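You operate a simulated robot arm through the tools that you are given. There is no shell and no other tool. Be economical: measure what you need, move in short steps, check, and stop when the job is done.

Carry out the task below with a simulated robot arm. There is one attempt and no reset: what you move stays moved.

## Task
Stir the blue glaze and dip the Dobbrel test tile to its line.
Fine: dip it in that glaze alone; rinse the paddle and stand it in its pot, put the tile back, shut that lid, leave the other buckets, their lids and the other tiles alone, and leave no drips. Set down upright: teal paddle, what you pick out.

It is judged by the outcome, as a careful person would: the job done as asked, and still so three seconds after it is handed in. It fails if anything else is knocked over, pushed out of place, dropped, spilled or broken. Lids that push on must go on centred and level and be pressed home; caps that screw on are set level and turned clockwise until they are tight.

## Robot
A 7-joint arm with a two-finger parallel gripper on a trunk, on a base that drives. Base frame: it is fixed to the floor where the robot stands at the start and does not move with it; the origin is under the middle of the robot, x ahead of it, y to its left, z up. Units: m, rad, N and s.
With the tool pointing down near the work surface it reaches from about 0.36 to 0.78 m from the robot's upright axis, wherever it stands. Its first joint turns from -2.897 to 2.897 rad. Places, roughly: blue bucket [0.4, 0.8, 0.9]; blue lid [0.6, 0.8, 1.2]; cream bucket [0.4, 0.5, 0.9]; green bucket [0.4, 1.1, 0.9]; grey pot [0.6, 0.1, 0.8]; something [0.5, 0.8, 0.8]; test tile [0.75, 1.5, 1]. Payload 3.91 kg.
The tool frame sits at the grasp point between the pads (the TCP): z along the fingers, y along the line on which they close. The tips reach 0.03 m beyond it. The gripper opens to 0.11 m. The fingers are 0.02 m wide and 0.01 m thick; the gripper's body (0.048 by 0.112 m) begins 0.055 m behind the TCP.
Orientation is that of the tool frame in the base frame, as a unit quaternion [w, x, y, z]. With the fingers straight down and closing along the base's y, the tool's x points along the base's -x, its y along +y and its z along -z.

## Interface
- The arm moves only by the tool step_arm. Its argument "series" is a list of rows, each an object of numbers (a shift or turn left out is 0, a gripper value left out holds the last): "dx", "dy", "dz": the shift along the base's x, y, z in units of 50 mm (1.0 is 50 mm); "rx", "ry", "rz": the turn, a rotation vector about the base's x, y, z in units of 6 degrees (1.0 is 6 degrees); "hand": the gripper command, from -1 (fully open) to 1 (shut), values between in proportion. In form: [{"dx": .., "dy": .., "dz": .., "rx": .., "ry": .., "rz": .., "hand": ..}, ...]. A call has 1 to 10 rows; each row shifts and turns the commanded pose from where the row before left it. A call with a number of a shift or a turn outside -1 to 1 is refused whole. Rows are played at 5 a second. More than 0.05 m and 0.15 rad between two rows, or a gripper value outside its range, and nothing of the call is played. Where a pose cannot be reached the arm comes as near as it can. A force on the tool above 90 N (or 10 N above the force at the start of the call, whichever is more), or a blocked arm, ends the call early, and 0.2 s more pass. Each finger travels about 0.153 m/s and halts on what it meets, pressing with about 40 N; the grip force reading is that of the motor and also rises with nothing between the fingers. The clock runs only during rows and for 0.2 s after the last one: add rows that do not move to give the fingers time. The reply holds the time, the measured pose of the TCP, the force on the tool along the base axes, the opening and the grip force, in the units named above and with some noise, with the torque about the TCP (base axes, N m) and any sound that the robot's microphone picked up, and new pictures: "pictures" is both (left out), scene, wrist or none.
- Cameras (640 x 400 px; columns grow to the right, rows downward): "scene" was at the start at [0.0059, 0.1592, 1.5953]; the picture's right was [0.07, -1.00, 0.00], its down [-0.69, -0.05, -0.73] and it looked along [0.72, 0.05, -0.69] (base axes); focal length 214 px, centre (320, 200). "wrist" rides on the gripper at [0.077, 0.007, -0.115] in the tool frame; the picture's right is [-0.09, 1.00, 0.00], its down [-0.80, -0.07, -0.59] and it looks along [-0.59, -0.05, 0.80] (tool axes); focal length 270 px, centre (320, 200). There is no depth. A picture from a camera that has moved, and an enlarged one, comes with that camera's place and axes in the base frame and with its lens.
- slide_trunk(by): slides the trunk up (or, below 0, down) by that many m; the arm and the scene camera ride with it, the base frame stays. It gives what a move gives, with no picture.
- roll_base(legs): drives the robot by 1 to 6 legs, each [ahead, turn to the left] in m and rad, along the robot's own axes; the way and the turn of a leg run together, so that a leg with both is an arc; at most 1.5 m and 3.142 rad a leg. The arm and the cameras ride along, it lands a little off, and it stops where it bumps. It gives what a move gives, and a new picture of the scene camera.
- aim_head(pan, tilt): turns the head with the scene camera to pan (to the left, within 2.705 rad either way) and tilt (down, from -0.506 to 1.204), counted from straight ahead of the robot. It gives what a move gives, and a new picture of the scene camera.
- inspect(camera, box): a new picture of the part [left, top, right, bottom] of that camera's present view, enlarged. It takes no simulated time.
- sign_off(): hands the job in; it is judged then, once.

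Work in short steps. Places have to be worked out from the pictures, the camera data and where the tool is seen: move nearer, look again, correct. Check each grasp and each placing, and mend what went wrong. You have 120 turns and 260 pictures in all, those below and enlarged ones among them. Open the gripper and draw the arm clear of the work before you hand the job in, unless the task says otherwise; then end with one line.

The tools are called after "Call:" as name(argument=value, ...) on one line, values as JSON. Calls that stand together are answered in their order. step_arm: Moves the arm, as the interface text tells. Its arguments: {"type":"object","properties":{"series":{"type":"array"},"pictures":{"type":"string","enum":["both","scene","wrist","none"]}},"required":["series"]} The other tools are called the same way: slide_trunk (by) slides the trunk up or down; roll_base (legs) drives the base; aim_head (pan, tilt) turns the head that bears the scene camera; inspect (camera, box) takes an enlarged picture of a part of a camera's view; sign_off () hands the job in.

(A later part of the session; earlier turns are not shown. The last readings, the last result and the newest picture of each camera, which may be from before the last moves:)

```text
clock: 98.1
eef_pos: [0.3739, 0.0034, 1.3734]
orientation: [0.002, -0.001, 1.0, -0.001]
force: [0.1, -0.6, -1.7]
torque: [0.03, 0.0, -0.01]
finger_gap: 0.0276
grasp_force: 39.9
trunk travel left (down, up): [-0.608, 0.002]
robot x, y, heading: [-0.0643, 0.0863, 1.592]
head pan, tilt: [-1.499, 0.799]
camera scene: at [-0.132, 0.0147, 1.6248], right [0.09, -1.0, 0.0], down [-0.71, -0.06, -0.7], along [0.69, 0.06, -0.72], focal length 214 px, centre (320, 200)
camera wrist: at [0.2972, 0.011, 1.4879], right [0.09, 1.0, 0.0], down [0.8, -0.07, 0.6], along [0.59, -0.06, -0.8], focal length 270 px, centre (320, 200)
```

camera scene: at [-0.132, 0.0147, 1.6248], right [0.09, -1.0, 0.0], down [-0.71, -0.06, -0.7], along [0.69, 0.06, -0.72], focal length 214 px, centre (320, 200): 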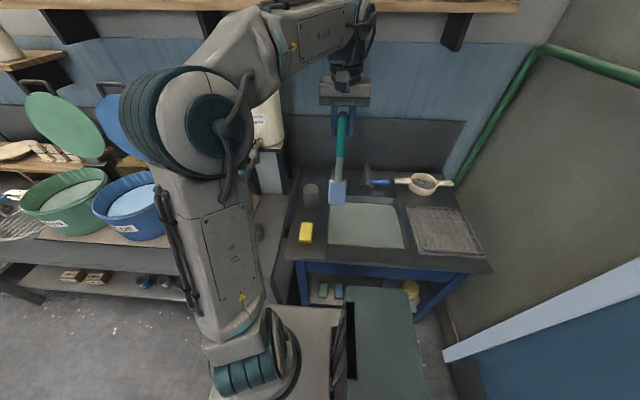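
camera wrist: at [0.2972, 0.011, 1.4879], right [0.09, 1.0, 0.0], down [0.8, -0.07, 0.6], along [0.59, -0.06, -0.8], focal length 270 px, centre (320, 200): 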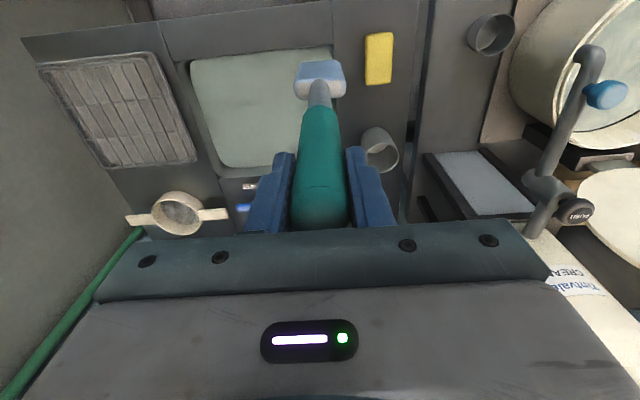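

Blade is now over the sink side. I check whether the basin holds water.

Call:
inspect(camera="scene", box=[280, 160, 500, 290])

Call:
inspect(camera="wrist", box=[170, 30, 410, 230])

```text
2.91 times, centred on (390, 225) of scene
camera zoom: at [-0.132, 0.0147, 1.6248], right [0.09, -1.0, 0.0], down [-0.71, -0.06, -0.7], along [0.69, 0.06, -0.72], focal length 624 px, centre (116, 127)
```

zoom: 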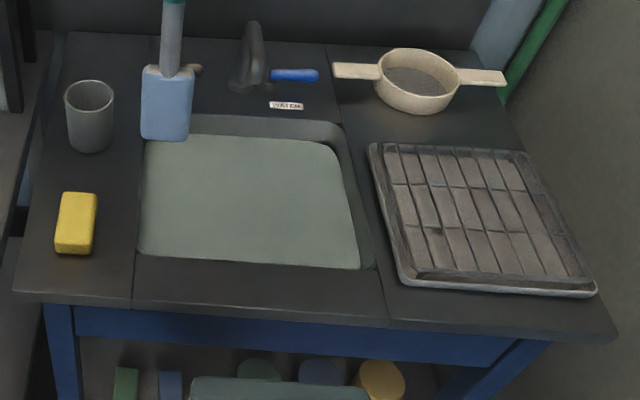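

```text
2.00 times, centred on (290, 130) of wrist
camera zoom: at [0.2972, 0.011, 1.4879], right [0.09, 1.0, 0.0], down [0.8, -0.07, 0.6], along [0.59, -0.06, -0.8], focal length 541 px, centre (380, 340)
```

zoom: 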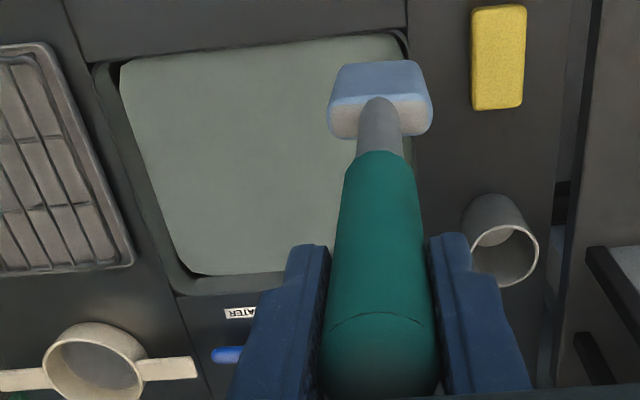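

It looks like a filled rinse basin, spanning x 0.36–0.61, y −0.30–0.02. I move over its middle and lower gently until wet, watching force.

Call:
step_arm(series=[{"dx": 0.55, "dy": -0.8}, {"dx": 0.55, "dy": -0.8}, {"dx": 0.5, "dy": -0.8}, {"dy": -0.3}, {"dz": -1}, {"dz": -1}, {"dz": -1}, {"dz": -1}])

Call:
inspect(camera="scene", box=[280, 160, 500, 290])

```text
clock: 99.9
eef_pos: [0.454, -0.1298, 1.1726]
orientation: [0.001, 0.001, 1.0, -0.001]
force: [0.3, -0.1, -1.4]
torque: [0.01, 0.02, 0.01]
finger_gap: 0.0276
grasp_force: 40.5
trunk travel left (down, up): [-0.608, 0.002]
robot x, y, heading: [-0.0644, 0.0856, 1.585]
head pan, tilt: [-1.499, 0.799]
camera scene: at [-0.1313, 0.0146, 1.6249], right [0.09, -1.0, 0.0], down [-0.71, -0.06, -0.7], along [0.69, 0.06, -0.72], focal length 214 px, centre (320, 200)
camera wrist: at [0.3776, -0.1231, 1.2877], right [0.09, 1.0, 0.0], down [0.8, -0.07, 0.6], along [0.59, -0.05, -0.8], focal length 270 px, centre (320, 200)
```

scene: 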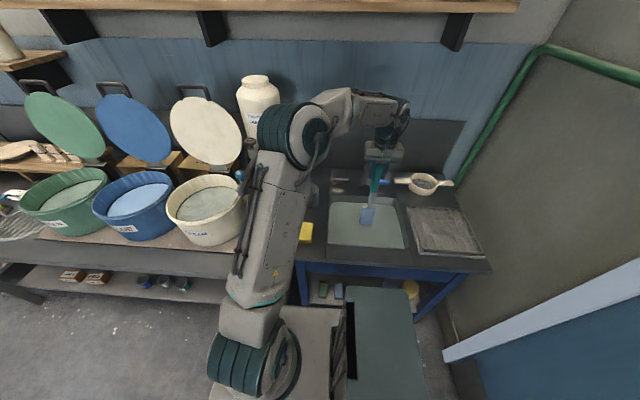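
wrist: 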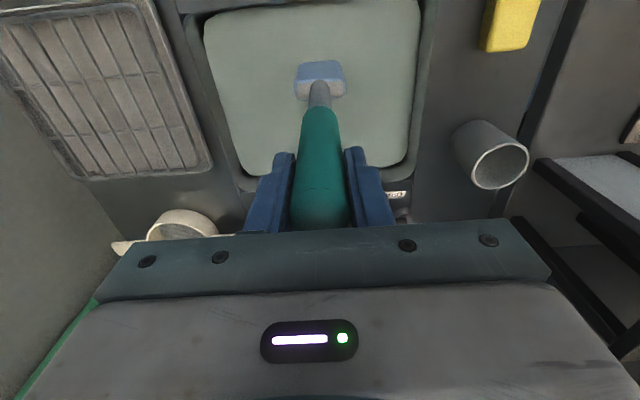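

```text
2.91 times, centred on (390, 225) of scene
camera zoom: at [-0.1313, 0.0146, 1.6249], right [0.09, -1.0, 0.0], down [-0.71, -0.06, -0.7], along [0.69, 0.06, -0.72], focal length 624 px, centre (116, 127)
```

zoom: 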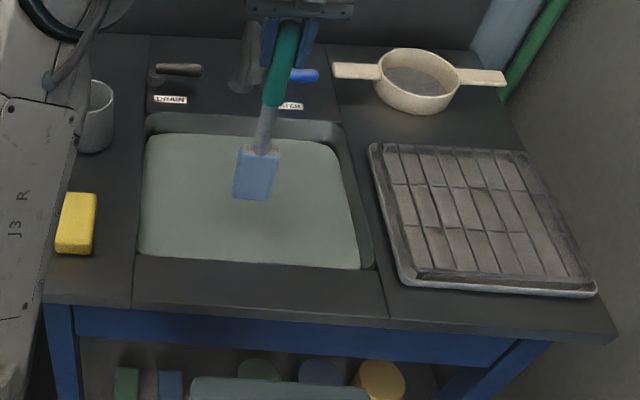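

Continue down slowly into the water, small steps.

Call:
step_arm(series=[{"dz": -0.5}, {"dz": -0.5}, {"dz": -0.4}, {"dz": -0.4}, {"dz": -0.4}])

Call:
inspect(camera="scene", box=[280, 160, 500, 290])

```text
clock: 101.1
eef_pos: [0.4537, -0.1323, 1.064]
orientation: [0.001, 0.0, 1.0, 0.0]
force: [0.9, -0.9, -1.0]
torque: [0.0, -0.01, -0.01]
finger_gap: 0.0276
grasp_force: 39.8
trunk travel left (down, up): [-0.608, 0.002]
robot x, y, heading: [-0.0679, 0.0849, 1.588]
head pan, tilt: [-1.499, 0.799]
camera scene: at [-0.1316, 0.0146, 1.6249], right [0.09, -1.0, 0.0], down [-0.71, -0.06, -0.7], along [0.69, 0.06, -0.72], focal length 214 px, centre (320, 200)
camera wrist: at [0.3766, -0.1253, 1.1775], right [0.09, 1.0, 0.0], down [0.8, -0.07, 0.6], along [0.59, -0.05, -0.8], focal length 270 px, centre (320, 200)
```

scene: 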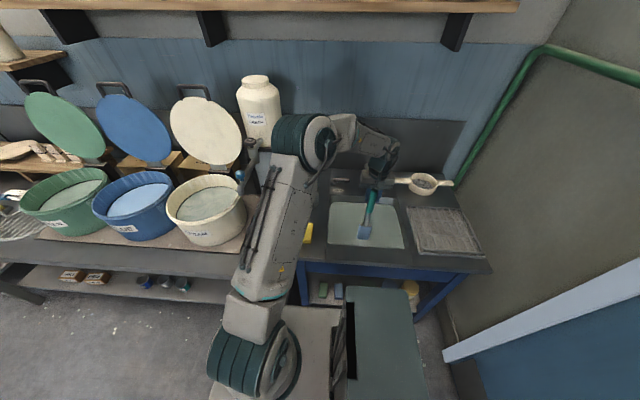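
wrist: 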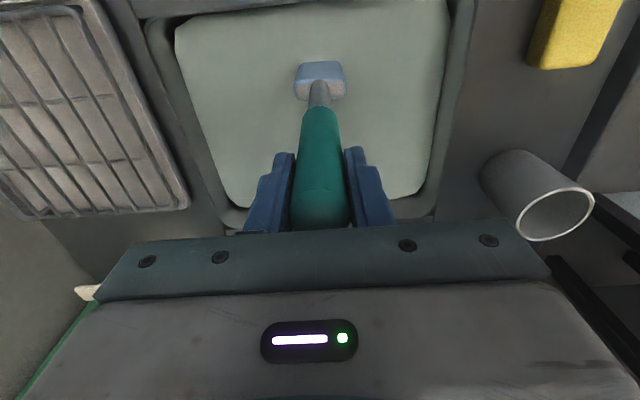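

```text
2.91 times, centred on (390, 225) of scene
camera zoom: at [-0.1316, 0.0146, 1.6249], right [0.09, -1.0, 0.0], down [-0.71, -0.06, -0.7], along [0.69, 0.06, -0.72], focal length 624 px, centre (116, 127)
```

zoom: 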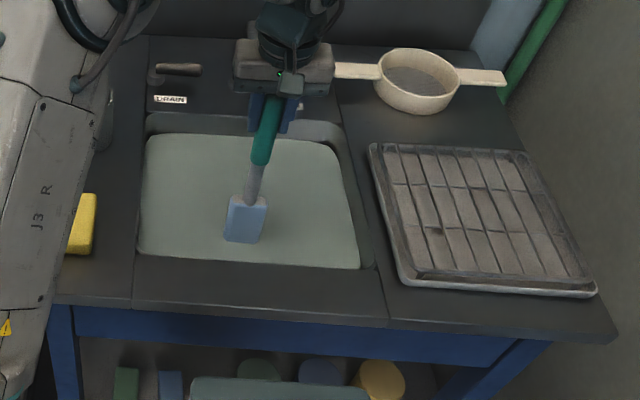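

The blade may just be at the surface (z≈0.76). I go further in small steps, watching the force.

Call:
step_arm(series=[{"dz": -0.3}, {"dz": -0.3}, {"dz": -0.3}], pictures="wrist")

Call:
inspect(camera="scene", box=[320, 180, 430, 260])

```text
clock: 101.9
eef_pos: [0.4542, -0.1329, 1.0192]
orientation: [0.0, 0.0, 1.0, -0.001]
force: [0.8, 0.1, -0.7]
torque: [0.02, -0.02, 0.05]
finger_gap: 0.0274
grasp_force: 39.7
trunk travel left (down, up): [-0.608, 0.002]
robot x, y, heading: [-0.0635, 0.0854, 1.587]
head pan, tilt: [-1.499, 0.799]
camera wrist: at [0.3773, -0.1262, 1.1324], right [0.09, 1.0, 0.0], down [0.8, -0.07, 0.6], along [0.59, -0.05, -0.8], focal length 270 px, centre (320, 200)
```

wrist: 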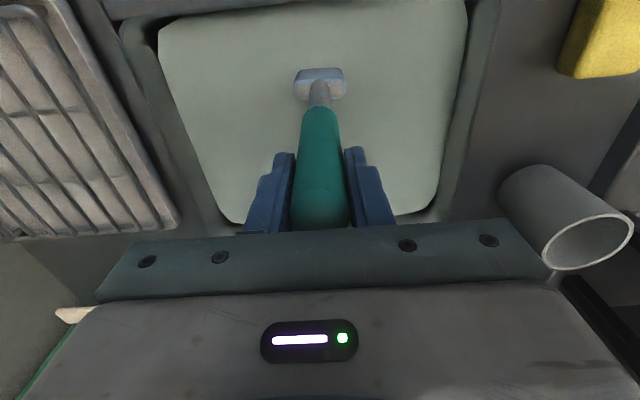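

```text
5.00 times, centred on (375, 220) of scene
camera zoom: at [-0.1317, 0.0145, 1.6249], right [0.09, -1.0, 0.0], down [-0.71, -0.06, -0.7], along [0.69, 0.06, -0.72], focal length 1072 px, centre (45, 100)
```

zoom: 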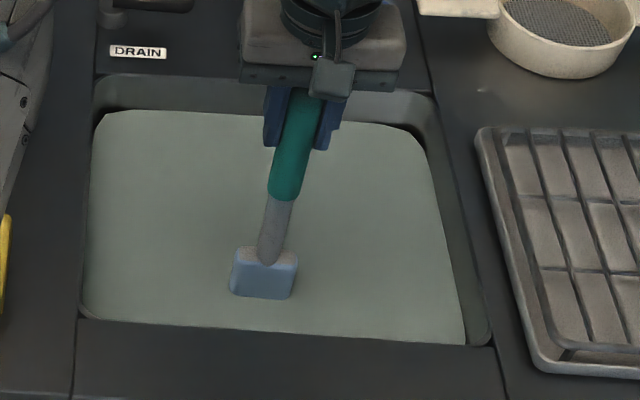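

It's submerging. Lower until the whole blade is under.

Call:
step_arm(series=[{"dz": -0.3}, {"dz": -0.3}, {"dz": -0.3}, {"dz": -0.2}], pictures="none")

Call:
inspect(camera="scene", box=[320, 180, 430, 260])

```text
clock: 102.9
eef_pos: [0.454, -0.1321, 0.9695]
orientation: [0.008, 0.0, 1.0, -0.004]
force: [1.9, -1.6, 55.6]
torque: [1.28, -0.45, -0.07]
finger_gap: 0.0274
grasp_force: 40.6
trunk travel left (down, up): [-0.608, 0.002]
robot x, y, heading: [-0.0631, 0.0887, 1.584]
head pan, tilt: [-1.499, 0.799]
```

```text
5.00 times, centred on (375, 220) of scene
camera zoom: at [-0.1377, 0.0168, 1.6252], right [0.09, -1.0, 0.0], down [-0.71, -0.06, -0.7], along [0.7, 0.06, -0.71], focal length 1072 px, centre (45, 100)
```

zoom: 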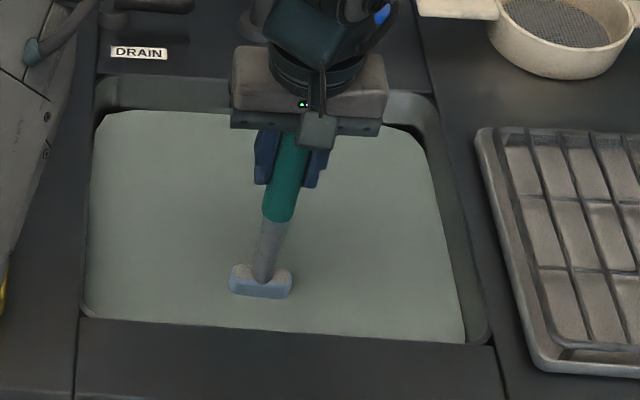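

Blade touched the basin floor; I raise 1.5 cm and swish back and forth.

Call:
step_arm(series=[{"dz": 0.3}, {"dy": 0.6}, {"dy": 0.6}, {"dy": -0.8}, {"dy": -0.8}, {"dy": 0.8}, {"dy": 0.8}, {"dy": -0.8}, {"dy": -0.8}, {"dy": 0.4}], pictures="none")

Call:
step_arm(series=[{"dx": 0.6}, {"dx": -0.8}, {"dx": 0.8}, {"dx": -0.8}, {"dx": 0.8}, {"dx": -0.6}, {"dz": 0.6}, {"dz": 0.6}, {"dz": 0.4}], pictures="wrist")

Call:
inspect(camera="scene", box=[320, 180, 430, 260])

```text
clock: 105.1
eef_pos: [0.4545, -0.1293, 0.9792]
orientation: [0.0, -0.001, 1.0, -0.001]
force: [0.5, -0.3, -1.3]
torque: [0.0, 0.02, -0.04]
finger_gap: 0.0272
grasp_force: 40.3
trunk travel left (down, up): [-0.608, 0.002]
robot x, y, heading: [-0.0653, 0.0844, 1.587]
head pan, tilt: [-1.499, 0.799]
```

```text
clock: 107.1
eef_pos: [0.4557, -0.1314, 1.0578]
orientation: [0.001, 0.0, 1.0, -0.002]
force: [-0.7, 0.1, -2.0]
torque: [-0.01, -0.03, 0.04]
finger_gap: 0.0275
grasp_force: 40.6
trunk travel left (down, up): [-0.608, 0.002]
robot x, y, heading: [-0.0672, 0.0878, 1.588]
head pan, tilt: [-1.499, 0.799]
camera wrist: at [0.3779, -0.1246, 1.1727], right [0.09, 1.0, 0.0], down [0.8, -0.07, 0.6], along [0.59, -0.05, -0.8], focal length 270 px, centre (320, 200)
```

wrist: 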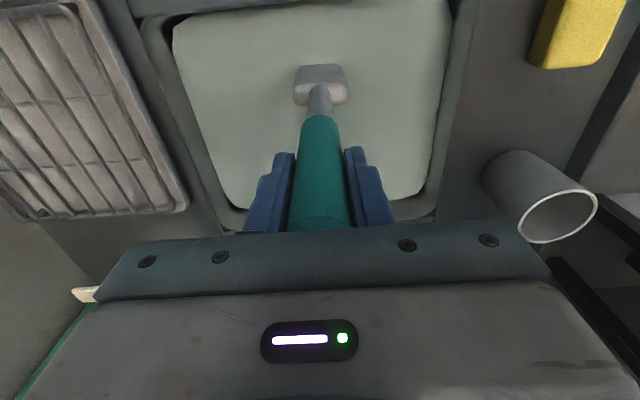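

```text
5.00 times, centred on (375, 220) of scene
camera zoom: at [-0.1311, 0.0148, 1.6248], right [0.09, -1.0, 0.0], down [-0.71, -0.06, -0.7], along [0.69, 0.06, -0.72], focal length 1072 px, centre (45, 100)
```

zoom: 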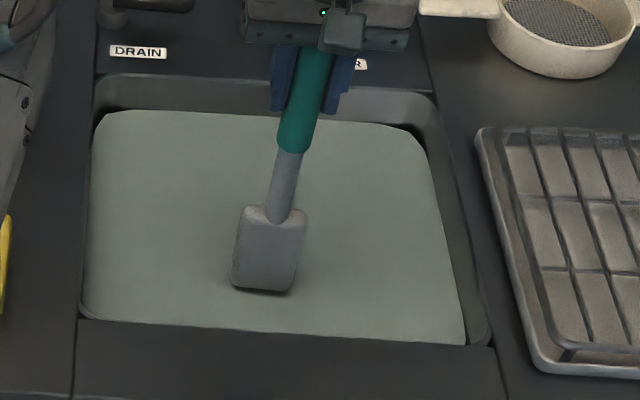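

The blade is clean grey again. Lift it clear over the basin and let water drip off.

Call:
step_arm(series=[{"dz": 0.6}, {"dz": 0.6}, {}, {}, {}, {}, {}, {}, {}, {}], pictures="none")

Call:
step_arm(series=[{}, {}, {}, {}, {}, {}, {}, {}, {}, {}], pictures="none")

Call:
step_arm(series=[{}, {}, {}, {}, {}, {}, {}, {}, {}, {}], pictures="none")

Call:
step_arm(series=[{"dz": 1}, {"dz": 1}, {"dz": 0.6}, {}, {}, {}, {}, {}, {}, {}])

Call:
inspect(camera="scene", box=[280, 130, 430, 260])

```text
clock: 109.3
eef_pos: [0.4537, -0.132, 1.1214]
orientation: [0.001, 0.0, 1.0, -0.001]
force: [0.5, -0.5, -2.0]
torque: [0.01, -0.03, 0.0]
finger_gap: 0.0277
grasp_force: 40.1
trunk travel left (down, up): [-0.608, 0.002]
robot x, y, heading: [-0.0632, 0.0838, 1.586]
head pan, tilt: [-1.499, 0.799]
```

```text
clock: 111.5
eef_pos: [0.4532, -0.1316, 1.1206]
orientation: [0.001, 0.0, 1.0, 0.0]
force: [0.5, -0.2, -1.7]
torque: [0.0, -0.01, 0.01]
finger_gap: 0.0274
grasp_force: 39.9
trunk travel left (down, up): [-0.608, 0.002]
robot x, y, heading: [-0.0644, 0.0852, 1.59]
head pan, tilt: [-1.499, 0.799]
```

```text
clock: 113.7
eef_pos: [0.4526, -0.1313, 1.1208]
orientation: [0.001, 0.0, 1.0, -0.002]
force: [0.0, -0.2, -1.4]
torque: [0.02, 0.02, 0.0]
finger_gap: 0.0275
grasp_force: 40.1
trunk travel left (down, up): [-0.608, 0.002]
robot x, y, heading: [-0.0641, 0.0837, 1.588]
head pan, tilt: [-1.499, 0.799]
```

```text
clock: 115.9
eef_pos: [0.4514, -0.1321, 1.2497]
orientation: [0.001, 0.0, 1.0, -0.002]
force: [0.9, 0.6, -2.2]
torque: [0.04, -0.02, -0.01]
finger_gap: 0.0275
grasp_force: 40.0
trunk travel left (down, up): [-0.608, 0.002]
robot x, y, heading: [-0.0626, 0.0845, 1.59]
head pan, tilt: [-1.499, 0.799]
camera scene: at [-0.1319, 0.0146, 1.6248], right [0.09, -1.0, 0.0], down [-0.71, -0.06, -0.7], along [0.69, 0.06, -0.72], focal length 214 px, centre (320, 200)
camera wrist: at [0.3744, -0.125, 1.3624], right [0.09, 1.0, 0.0], down [0.8, -0.07, 0.6], along [0.59, -0.05, -0.8], focal length 270 px, centre (320, 200)
```

scene: 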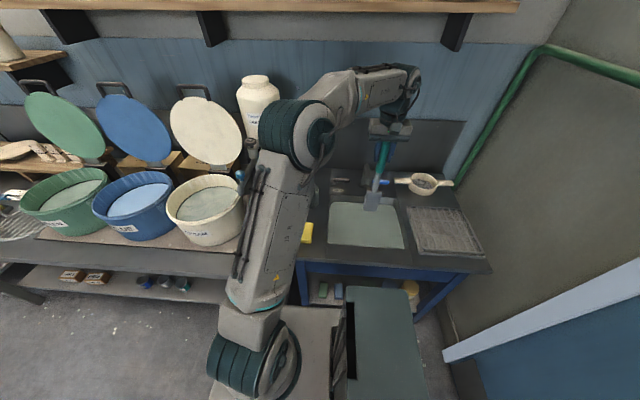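
wrist: 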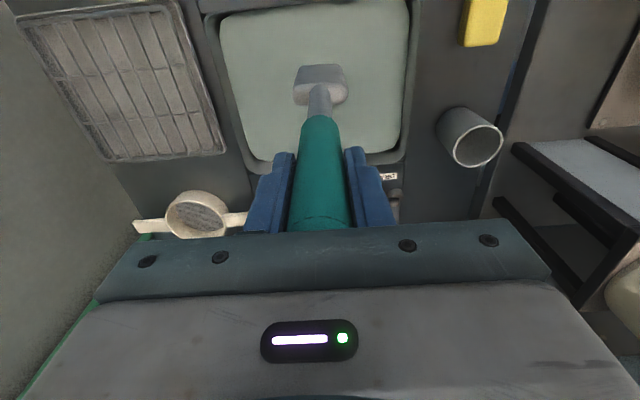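

```text
3.08 times, centred on (355, 195) of scene
camera zoom: at [-0.1319, 0.0146, 1.6248], right [0.09, -1.0, 0.0], down [-0.71, -0.06, -0.7], along [0.69, 0.06, -0.72], focal length 660 px, centre (212, 215)
```

zoom: 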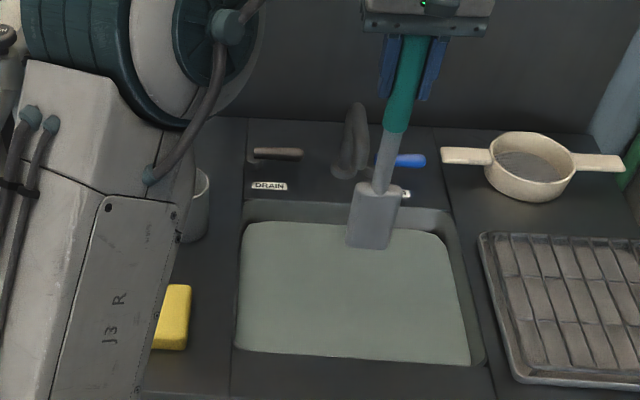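

Blade is plumb below the TCP and dripped off. Pot rim centre ≈ (0.593, 0.1255). Move in y first (faucet clearance), then x, above the pot.

Call:
step_arm(series=[{"dz": 0.8}, {"dy": 0.86}, {"dy": 0.86}, {"dy": 0.86}, {"dy": 0.86}, {"dy": 0.86}, {"dy": 0.85}, {"dx": 0.95}, {"dx": 0.95}, {"dx": 0.92}])

Call:
inspect(camera="wrist", box=[240, 0, 400, 120])

```text
clock: 118.1
eef_pos: [0.5963, 0.1208, 1.2807]
orientation: [-0.003, 0.001, 1.0, 0.0]
force: [0.8, -0.4, -2.7]
torque: [0.03, 0.01, 0.0]
finger_gap: 0.0275
grasp_force: 39.7
out of reach, approached as far as the arm can: row 10
trunk travel left (down, up): [-0.608, 0.002]
robot x, y, heading: [-0.0622, 0.0858, 1.583]
head pan, tilt: [-1.499, 0.799]
camera scene: at [-0.1225, 0.0136, 1.6259], right [0.09, -1.0, 0.0], down [-0.72, -0.06, -0.69], along [0.69, 0.06, -0.72], focal length 214 px, centre (320, 200)
camera wrist: at [0.521, 0.1277, 1.3961], right [0.09, 1.0, 0.0], down [0.81, -0.07, 0.59], along [0.59, -0.05, -0.81], focal length 270 px, centre (320, 200)
```

scene: 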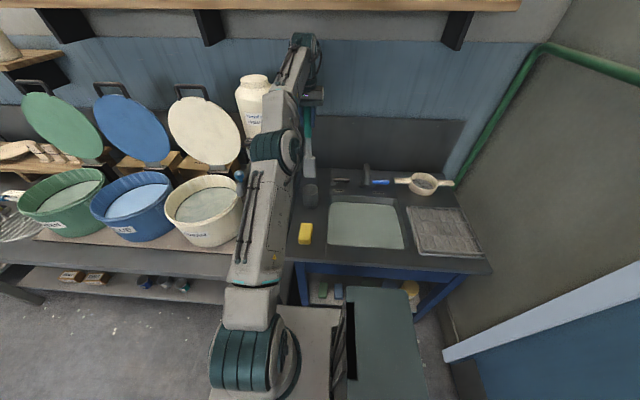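
wrist: 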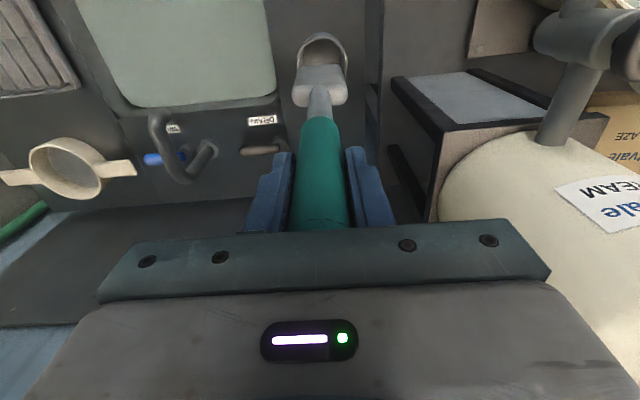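

```text
3.33 times, centred on (320, 60) of wrist
camera zoom: at [0.521, 0.1277, 1.3961], right [0.09, 1.0, 0.0], down [0.81, -0.07, 0.59], along [0.59, -0.05, -0.81], focal length 901 px, centre (320, 667)
```

zoom: 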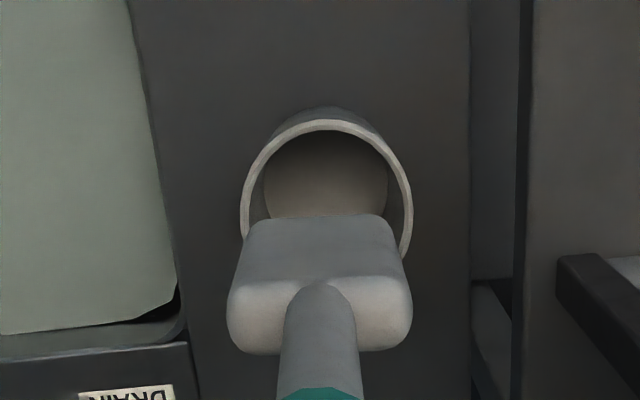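

Estimates: pot centre (0.598, 0.125), blade bottom (0.591, 0.121). Tight fit, so I correct by +6 mm x, +4 mm y while lowering a little, and recheck.

Call:
step_arm(series=[{"dz": -0.3}, {"dx": 0.12, "dy": 0.08}, {}], pictures="none")

Call:
inspect(camera="wrist", box=[260, 0, 380, 90])

Call:
inspect(camera="scene", box=[270, 90, 350, 220])

```text
clock: 118.9
eef_pos: [0.5955, 0.126, 1.2705]
orientation: [0.001, 0.0, 1.0, -0.001]
force: [0.0, 0.0, -2.6]
torque: [0.01, -0.01, -0.01]
finger_gap: 0.0273
grasp_force: 40.1
trunk travel left (down, up): [-0.608, 0.002]
robot x, y, heading: [-0.062, 0.0861, 1.586]
head pan, tilt: [-1.499, 0.799]
```

```text
4.44 times, centred on (320, 45) of wrist
camera zoom: at [0.519, 0.1338, 1.3849], right [0.09, 1.0, 0.0], down [0.8, -0.07, 0.6], along [0.59, -0.05, -0.8], focal length 1201 px, centre (320, 889)
```

zoom: 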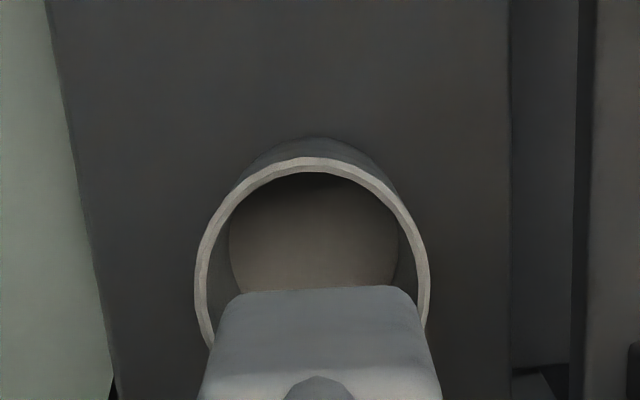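

```text
3.08 times, centred on (310, 155) of scene
camera zoom: at [-0.131, 0.0149, 1.6249], right [0.09, -1.0, 0.0], down [-0.71, -0.06, -0.7], along [0.69, 0.06, -0.72], focal length 660 px, centre (351, 338)
```

zoom: 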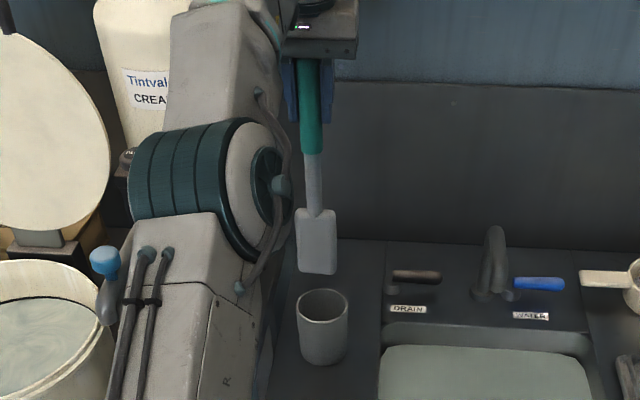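

Corrected estimate: blade y≈0.128 vs pot 0.125. I nudge −2.5 mm in y and begin inserting slowly.

Call:
step_arm(series=[{"dy": -0.05, "dz": -0.3}, {"dz": -0.3}, {"dz": -0.3}, {"dz": -0.3}], pictures="none")

Call:
inspect(camera="wrist", box=[240, 0, 400, 120])

Call:
inspect(camera="scene", box=[270, 90, 350, 220])

```text
clock: 119.9
eef_pos: [0.5936, 0.1237, 1.2121]
orientation: [0.001, 0.001, 1.0, -0.002]
force: [-0.5, 0.4, -1.3]
torque: [-0.03, -0.02, -0.02]
finger_gap: 0.0273
grasp_force: 40.1
trunk travel left (down, up): [-0.608, 0.002]
robot x, y, heading: [-0.0653, 0.0835, 1.59]
head pan, tilt: [-1.499, 0.799]
```

```text
3.33 times, centred on (320, 60) of wrist
camera zoom: at [0.5173, 0.1314, 1.3265], right [0.09, 1.0, 0.0], down [0.8, -0.07, 0.6], along [0.59, -0.05, -0.8], focal length 901 px, centre (320, 667)
```

zoom: 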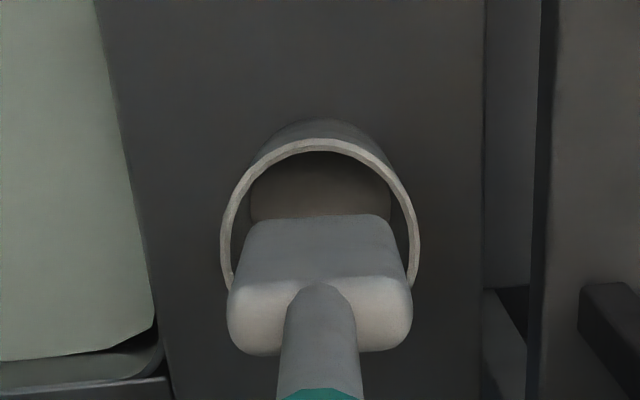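

```text
3.08 times, centred on (310, 155) of scene
camera zoom: at [-0.1316, 0.0148, 1.6249], right [0.09, -1.0, 0.0], down [-0.71, -0.06, -0.7], along [0.69, 0.06, -0.72], focal length 660 px, centre (351, 338)
```

zoom: 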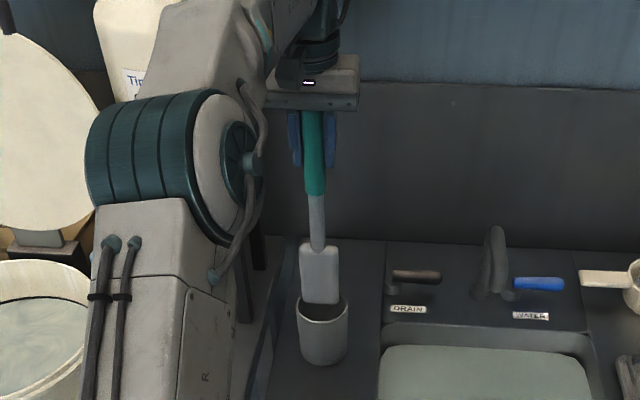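

Blade is entering centred. Continue down to the pot bottom.

Call:
step_arm(series=[{"dz": -0.3, "dx": 0.04}, {"dz": -0.3}, {"dz": -0.3}, {"dz": -0.2}, {"dz": -0.1}], pictures="none")

Call:
inspect(camera="scene", box=[270, 90, 350, 220])

```text
clock: 121.1
eef_pos: [0.5959, 0.1229, 1.1516]
orientation: [0.0, 0.0, 1.0, -0.001]
force: [-0.1, -0.3, -2.1]
torque: [0.0, -0.01, 0.03]
finger_gap: 0.0272
grasp_force: 39.9
trunk travel left (down, up): [-0.608, 0.002]
robot x, y, heading: [-0.065, 0.0883, 1.591]
head pan, tilt: [-1.499, 0.799]
```

```text
3.08 times, centred on (310, 155) of scene
camera zoom: at [-0.1318, 0.0148, 1.6249], right [0.09, -1.0, 0.0], down [-0.71, -0.06, -0.7], along [0.69, 0.06, -0.72], focal length 660 px, centre (351, 338)
```

zoom: 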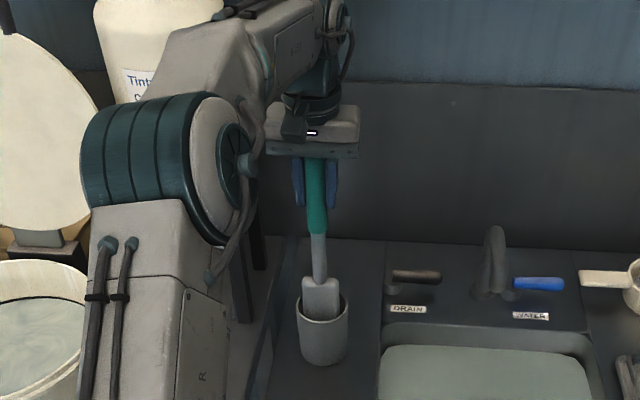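

Not at the bottom yet; go on in 5 mm steps until contact.

Call:
step_arm(series=[{"dz": -0.1}, {"dz": -0.1}, {"dz": -0.1}], pictures="none")

Call:
inspect(camera="scene", box=[270, 90, 350, 220])

```text
clock: 121.9
eef_pos: [0.5956, 0.1225, 1.1369]
orientation: [0.001, 0.0, 1.0, -0.001]
force: [-0.5, -0.6, -1.1]
torque: [-0.02, 0.0, -0.01]
finger_gap: 0.0275
grasp_force: 40.3
trunk travel left (down, up): [-0.608, 0.002]
robot x, y, heading: [-0.0638, 0.0853, 1.587]
head pan, tilt: [-1.499, 0.799]
```

```text
3.08 times, centred on (310, 155) of scene
camera zoom: at [-0.1317, 0.0148, 1.6249], right [0.09, -1.0, 0.0], down [-0.71, -0.06, -0.7], along [0.69, 0.06, -0.72], focal length 660 px, centre (351, 338)
```

zoom: 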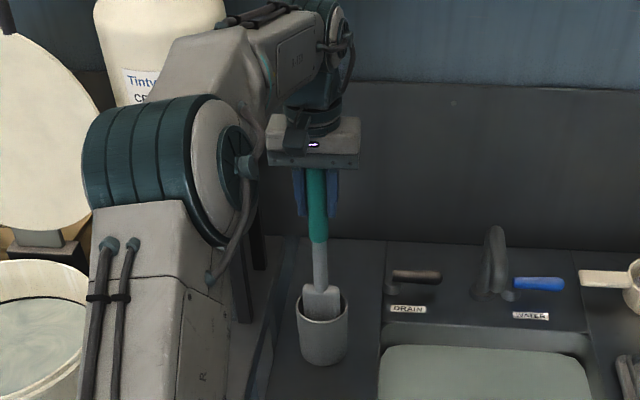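

Call:
step_arm(series=[{"dz": -0.1}, {"dz": -0.1}], pictures="none")

Call:
step_arm(series=[{"dz": -0.1}], pictures="none")

```text
clock: 122.5
eef_pos: [0.5961, 0.1238, 1.1269]
orientation: [0.001, 0.0, 1.0, -0.001]
force: [0.0, 0.5, -2.4]
torque: [0.01, 0.0, 0.0]
finger_gap: 0.0276
grasp_force: 40.4
trunk travel left (down, up): [-0.608, 0.002]
robot x, y, heading: [-0.0656, 0.0887, 1.588]
head pan, tilt: [-1.499, 0.799]
```

```text
clock: 122.9
eef_pos: [0.5962, 0.1239, 1.1205]
orientation: [0.001, 0.0, 1.0, -0.001]
force: [0.6, 0.1, -2.2]
torque: [0.0, 0.02, 0.03]
finger_gap: 0.0276
grasp_force: 39.6
trunk travel left (down, up): [-0.608, 0.002]
robot x, y, heading: [-0.062, 0.0847, 1.587]
head pan, tilt: [-1.499, 0.799]
```

Force still shows the paddle's own weight (~2 N); no contact yet. A few more small steps.

Call:
step_arm(series=[{"dz": -0.1}, {"dz": -0.06}], pictures="none")

Call:
step_arm(series=[{"dz": -0.06}, {"dz": -0.06}], pictures="none")

Call:
inspect(camera="scene", box=[270, 90, 350, 220])

Call:
inspect(camera="wrist", box=[200, 0, 440, 240])

```text
clock: 123.5
eef_pos: [0.5963, 0.1228, 1.1145]
orientation: [0.003, 0.0, 1.0, 0.0]
force: [0.4, 0.1, -2.3]
torque: [-0.05, -0.01, 0.01]
finger_gap: 0.0275
grasp_force: 40.1
trunk travel left (down, up): [-0.608, 0.002]
robot x, y, heading: [-0.0658, 0.0859, 1.589]
head pan, tilt: [-1.499, 0.799]
```

```text
clock: 124.1
eef_pos: [0.599, 0.1235, 1.1068]
orientation: [0.001, 0.0, 1.0, -0.001]
force: [0.2, -0.8, -2.0]
torque: [0.0, -0.01, 0.04]
finger_gap: 0.0273
grasp_force: 39.6
trunk travel left (down, up): [-0.608, 0.002]
robot x, y, heading: [-0.063, 0.0853, 1.587]
head pan, tilt: [-1.499, 0.799]
```

```text
3.08 times, centred on (310, 155) of scene
camera zoom: at [-0.1317, 0.0148, 1.6249], right [0.09, -1.0, 0.0], down [-0.71, -0.06, -0.7], along [0.69, 0.06, -0.72], focal length 660 px, centre (351, 338)
```

zoom: 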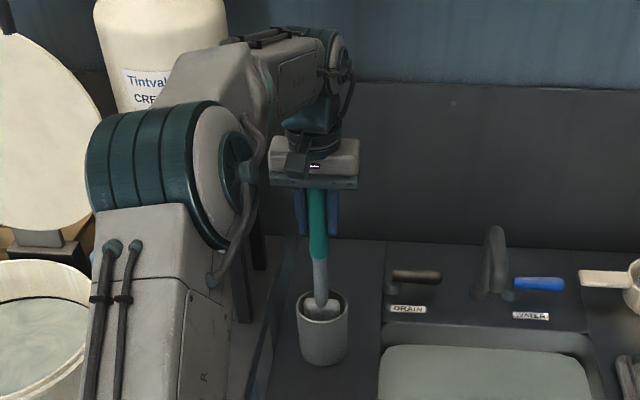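

```text
1.67 times, centred on (320, 120) of wrist
camera zoom: at [0.5202, 0.1305, 1.2208], right [0.09, 1.0, 0.0], down [0.8, -0.07, 0.6], along [0.59, -0.05, -0.8], focal length 450 px, centre (320, 333)
```

zoom: 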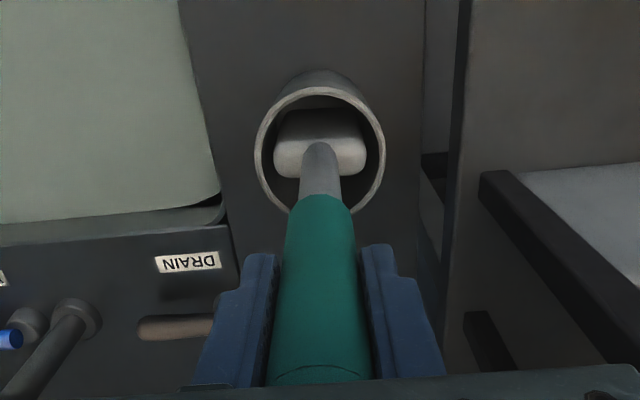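

Looks nearly seated as originally. A few more 3 mm steps to feel the bottom.

Call:
step_arm(series=[{"dz": -0.06}], pictures="none")

Call:
step_arm(series=[{"dz": -0.06}], pictures="none")

Call:
step_arm(series=[{"dz": -0.06}], pictures="none")

```text
clock: 124.5
eef_pos: [0.597, 0.1228, 1.1052]
orientation: [0.001, 0.0, 1.0, -0.001]
force: [0.1, -1.0, 5.4]
torque: [0.1, 0.12, 0.04]
finger_gap: 0.0274
grasp_force: 39.7
trunk travel left (down, up): [-0.608, 0.002]
robot x, y, heading: [-0.0663, 0.0848, 1.585]
head pan, tilt: [-1.499, 0.799]
```

```text
clock: 124.9
eef_pos: [0.5959, 0.1234, 1.1055]
orientation: [0.004, 0.001, 1.0, -0.001]
force: [-1.6, -1.0, 23.3]
torque: [0.45, 0.14, -0.01]
finger_gap: 0.0274
grasp_force: 40.4
trunk travel left (down, up): [-0.608, 0.002]
robot x, y, heading: [-0.0642, 0.0839, 1.589]
head pan, tilt: [-1.499, 0.799]
```

```text
clock: 125.3
eef_pos: [0.5945, 0.1227, 1.1055]
orientation: [0.007, -0.001, 1.0, 0.0]
force: [0.8, -0.4, 45.2]
torque: [0.33, 0.01, -0.03]
finger_gap: 0.0275
grasp_force: 40.5
trunk travel left (down, up): [-0.608, 0.002]
robot x, y, heading: [-0.0622, 0.0847, 1.587]
head pan, tilt: [-1.499, 0.799]
```

Bottom reached. I relieve the push, open the gripper gently, and rise clear.

Call:
step_arm(series=[{"dz": 0.14}, {"hand": 0.45}, {"hand": 0.2}, {"hand": -0.2}, {"hand": -0.4}, {"dz": 0.6}, {"dz": 0.8}, {"dz": 0.8}, {"dz": 0.8}])

Call:
inspect(camera="scene", box=[270, 120, 350, 220])

```text
clock: 127.3
eef_pos: [0.5967, 0.1242, 1.2556]
orientation: [-0.001, 0.0, 1.0, 0.0]
force: [0.0, 0.1, -0.1]
torque: [-0.01, -0.03, -0.02]
finger_gap: 0.0768
grasp_force: 0.0
trunk travel left (down, up): [-0.608, 0.002]
robot x, y, heading: [-0.0661, 0.0861, 1.591]
head pan, tilt: [-1.499, 0.799]
camera scene: at [-0.1318, 0.0145, 1.6248], right [0.09, -1.0, 0.0], down [-0.71, -0.06, -0.7], along [0.69, 0.06, -0.72], focal length 214 px, centre (320, 200)
camera wrist: at [0.52, 0.1315, 1.3695], right [0.09, 1.0, 0.0], down [0.8, -0.07, 0.6], along [0.59, -0.05, -0.8], focal length 270 px, centre (320, 200)
```

scene: 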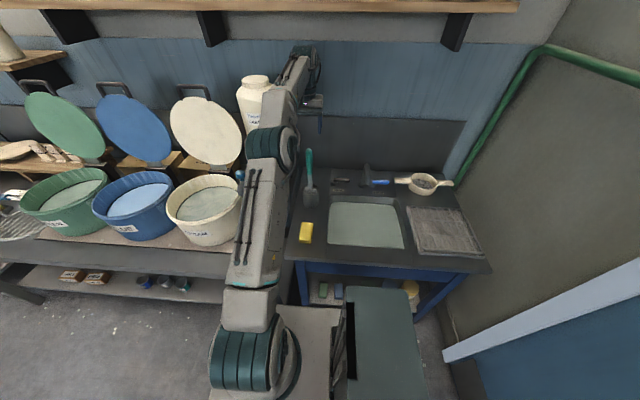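
wrist: 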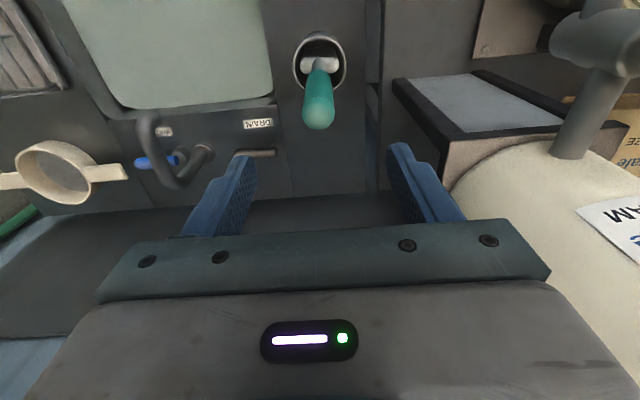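

```text
4.00 times, centred on (310, 170) of scene
camera zoom: at [-0.1318, 0.0145, 1.6248], right [0.09, -1.0, 0.0], down [-0.71, -0.06, -0.7], along [0.69, 0.06, -0.72], focal length 858 px, centre (360, 320)
```

zoom: 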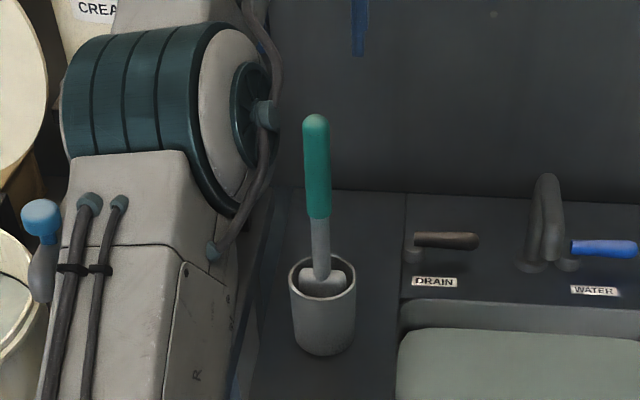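

Paddle stands in its pot. Now retract the arm sideways at height and drive up to the tile shelf.

Call:
step_arm(series=[{"dz": 1}, {"dx": -0.9, "dz": 0.4}, {"dx": -0.9, "dz": 0.4}, {"dx": -0.9, "dz": 0.4}, {"dx": -0.95}, {"dx": -0.95}, {"dx": -0.95, "hand": -0.4}], pictures="none")

Call:
roll_base(legs=[[0, -0.025], [1.3, 0]])

Call:
step_arm(series=[{}], pictures="wrist")

```text
clock: 128.9
eef_pos: [0.304, 0.1241, 1.3581]
orientation: [0.002, 0.0, 1.0, -0.001]
force: [-0.4, -0.2, 0.0]
torque: [0.0, -0.04, 0.03]
finger_gap: 0.077
grasp_force: 0.1
out of reach, approached as far as the arm can: row 1
trunk travel left (down, up): [-0.608, 0.002]
robot x, y, heading: [-0.0657, 0.0823, 1.585]
head pan, tilt: [-1.499, 0.799]
```

```text
clock: 135.9
eef_pos: [0.3086, 1.4333, 1.3569]
orientation: [0.002, 0.006, 1.0, -0.001]
force: [-0.2, 0.2, -0.6]
torque: [-0.05, 0.0, 0.0]
finger_gap: 0.0769
grasp_force: 0.1
trunk travel left (down, up): [-0.608, 0.002]
robot x, y, heading: [-0.0639, 1.3979, 1.575]
head pan, tilt: [-1.499, 0.799]
camera scene: at [-0.1324, 1.3275, 1.6249], right [0.08, -1.0, 0.0], down [-0.71, -0.06, -0.7], along [0.69, 0.05, -0.72], focal length 214 px, centre (320, 200)
```

scene: 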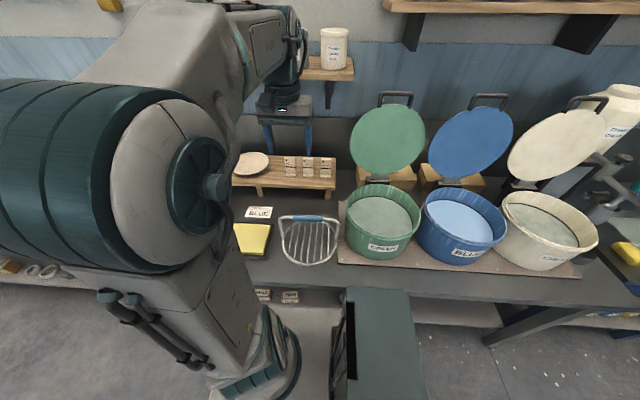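

```text
clock: 136.3
eef_pos: [0.3077, 1.4341, 1.3582]
orientation: [0.001, 0.005, 1.0, -0.002]
force: [0.6, -0.4, -0.2]
torque: [-0.02, 0.0, 0.02]
finger_gap: 0.0768
grasp_force: 0.0
trunk travel left (down, up): [-0.608, 0.002]
robot x, y, heading: [-0.0654, 1.3989, 1.577]
head pan, tilt: [-1.499, 0.799]
camera wrist: at [0.2301, 1.4414, 1.4717], right [0.1, 1.0, 0.0], down [0.8, -0.08, 0.6], along [0.59, -0.06, -0.8], focal length 270 px, centre (320, 200)
```

wrist: 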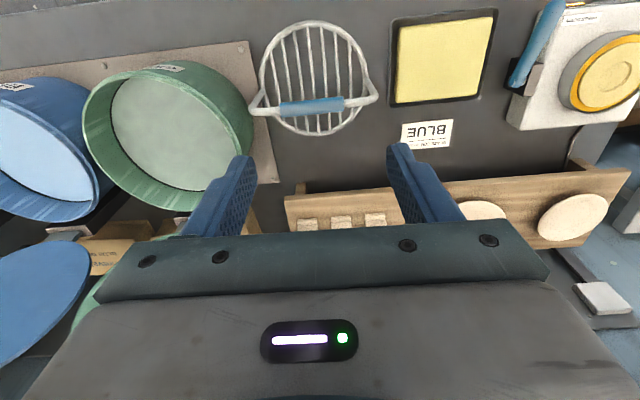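

Tiles visible in both cameras. Zoom to triangulate the Dobbrel tile.

Call:
inspect(camera="wrist", box=[280, 170, 400, 245])

Call:
inspect(camera="scene", box=[260, 140, 350, 200])

Call:
inspect(camera="scene", box=[330, 80, 530, 280])

```text
5.33 times, centred on (340, 208) of wrist
camera zoom: at [0.2301, 1.4414, 1.4717], right [0.1, 1.0, 0.0], down [0.8, -0.08, 0.6], along [0.59, -0.06, -0.8], focal length 1442 px, centre (213, 160)
```

zoom: 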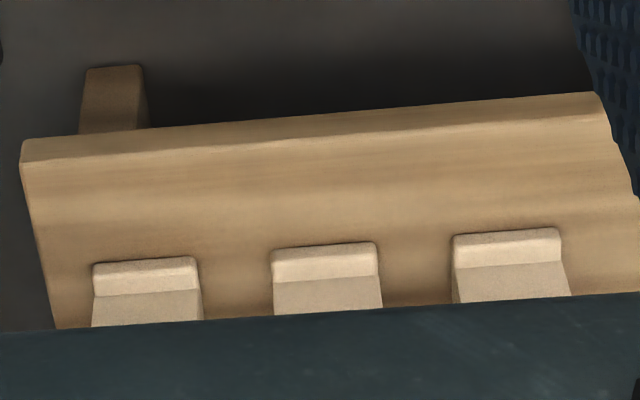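

```text
6.67 times, centred on (305, 170) of scene
camera zoom: at [-0.1324, 1.3273, 1.6248], right [0.08, -1.0, 0.0], down [-0.71, -0.06, -0.7], along [0.69, 0.05, -0.72], focal length 1430 px, centre (420, 400)
```

zoom: 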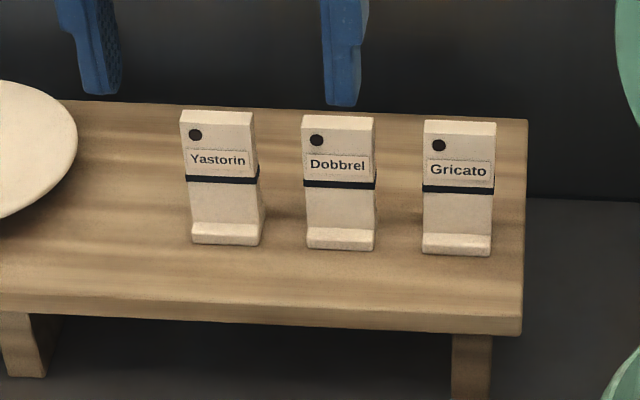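

```text
2.00 times, centred on (430, 180) of scene
camera zoom: at [-0.1324, 1.3273, 1.6248], right [0.08, -1.0, 0.0], down [-0.71, -0.06, -0.7], along [0.69, 0.05, -0.72], focal length 429 px, centre (100, 240)
```

zoom: 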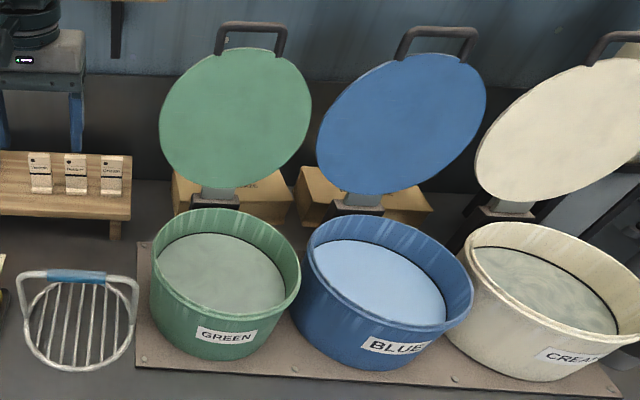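

Dobbrel tile: foot front at (0.694, 1.450), shelf z≈0.923, top ≈1.024, line ≈0.977, slab centre x≈0.714. I'll grip its sides above the line with a ~18° forward tilt for reach; first go to a pre-grasp point.

Call:
step_arm(series=[{"dx": 0.8, "ry": -0.75, "dy": 0.16}, {"dx": 0.8, "ry": -0.75, "dy": 0.16}, {"dx": 0.6, "dz": -0.7, "ry": -0.75}, {"dx": 0.6, "dz": -0.7, "ry": -0.75}, {"dx": 0.6, "dz": -0.7}, {"dx": 0.6, "dz": -0.7}, {"dx": 0.6, "dz": -0.7}, {"dx": 0.6, "dz": -0.7}, {"dz": -0.6}])

Call:
inspect(camera="wrist", box=[220, 90, 420, 245])

```text
clock: 138.3
eef_pos: [0.5677, 1.45, 1.1192]
orientation: [0.157, 0.005, 0.988, 0.0]
force: [0.3, -0.4, -0.1]
torque: [-0.03, 0.0, -0.01]
finger_gap: 0.077
grasp_force: 0.1
trunk travel left (down, up): [-0.608, 0.002]
robot x, y, heading: [-0.0626, 1.3968, 1.577]
head pan, tilt: [-1.499, 0.799]
camera scene: at [-0.1323, 1.3273, 1.6249], right [0.08, -1.0, 0.0], down [-0.71, -0.06, -0.7], along [0.69, 0.05, -0.72], focal length 214 px, centre (320, 200)
camera wrist: at [0.4596, 1.4576, 1.2031], right [0.09, 1.0, 0.03], down [0.58, -0.08, 0.81], along [0.81, -0.06, -0.58], focal length 270 px, centre (320, 200)
```

scene: 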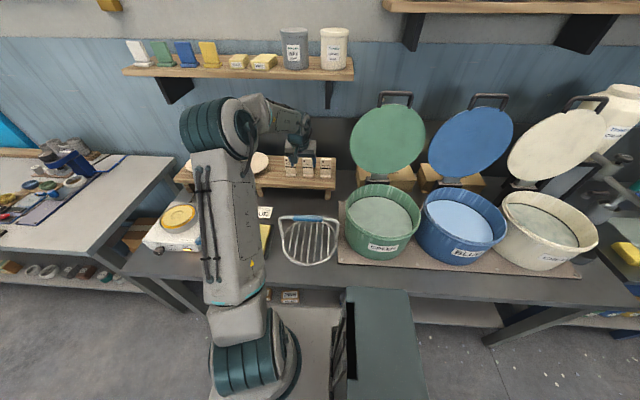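
wrist: 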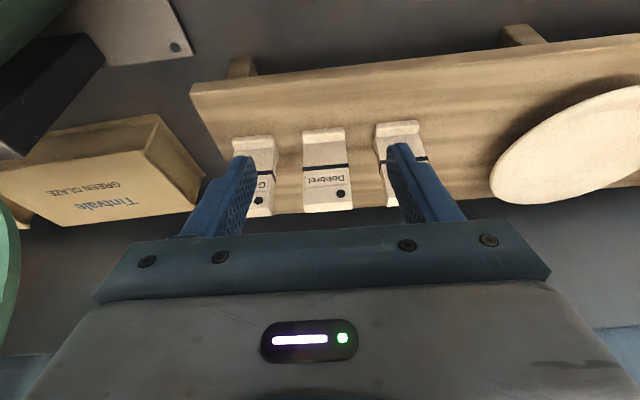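

```text
2.58 times, centred on (320, 168) of wrist
camera zoom: at [0.4596, 1.4576, 1.2031], right [0.09, 1.0, 0.03], down [0.58, -0.08, 0.81], along [0.81, -0.06, -0.58], focal length 698 px, centre (320, 284)
```

zoom: 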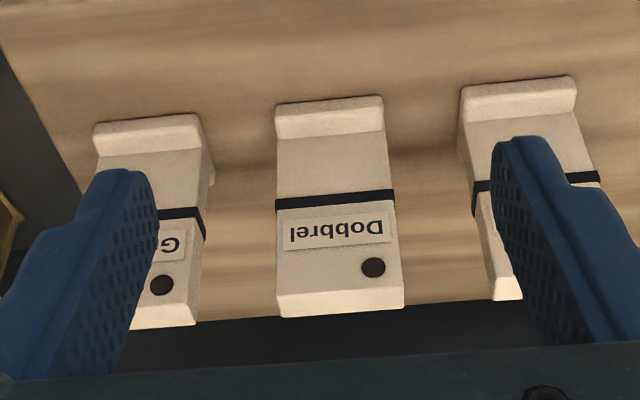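

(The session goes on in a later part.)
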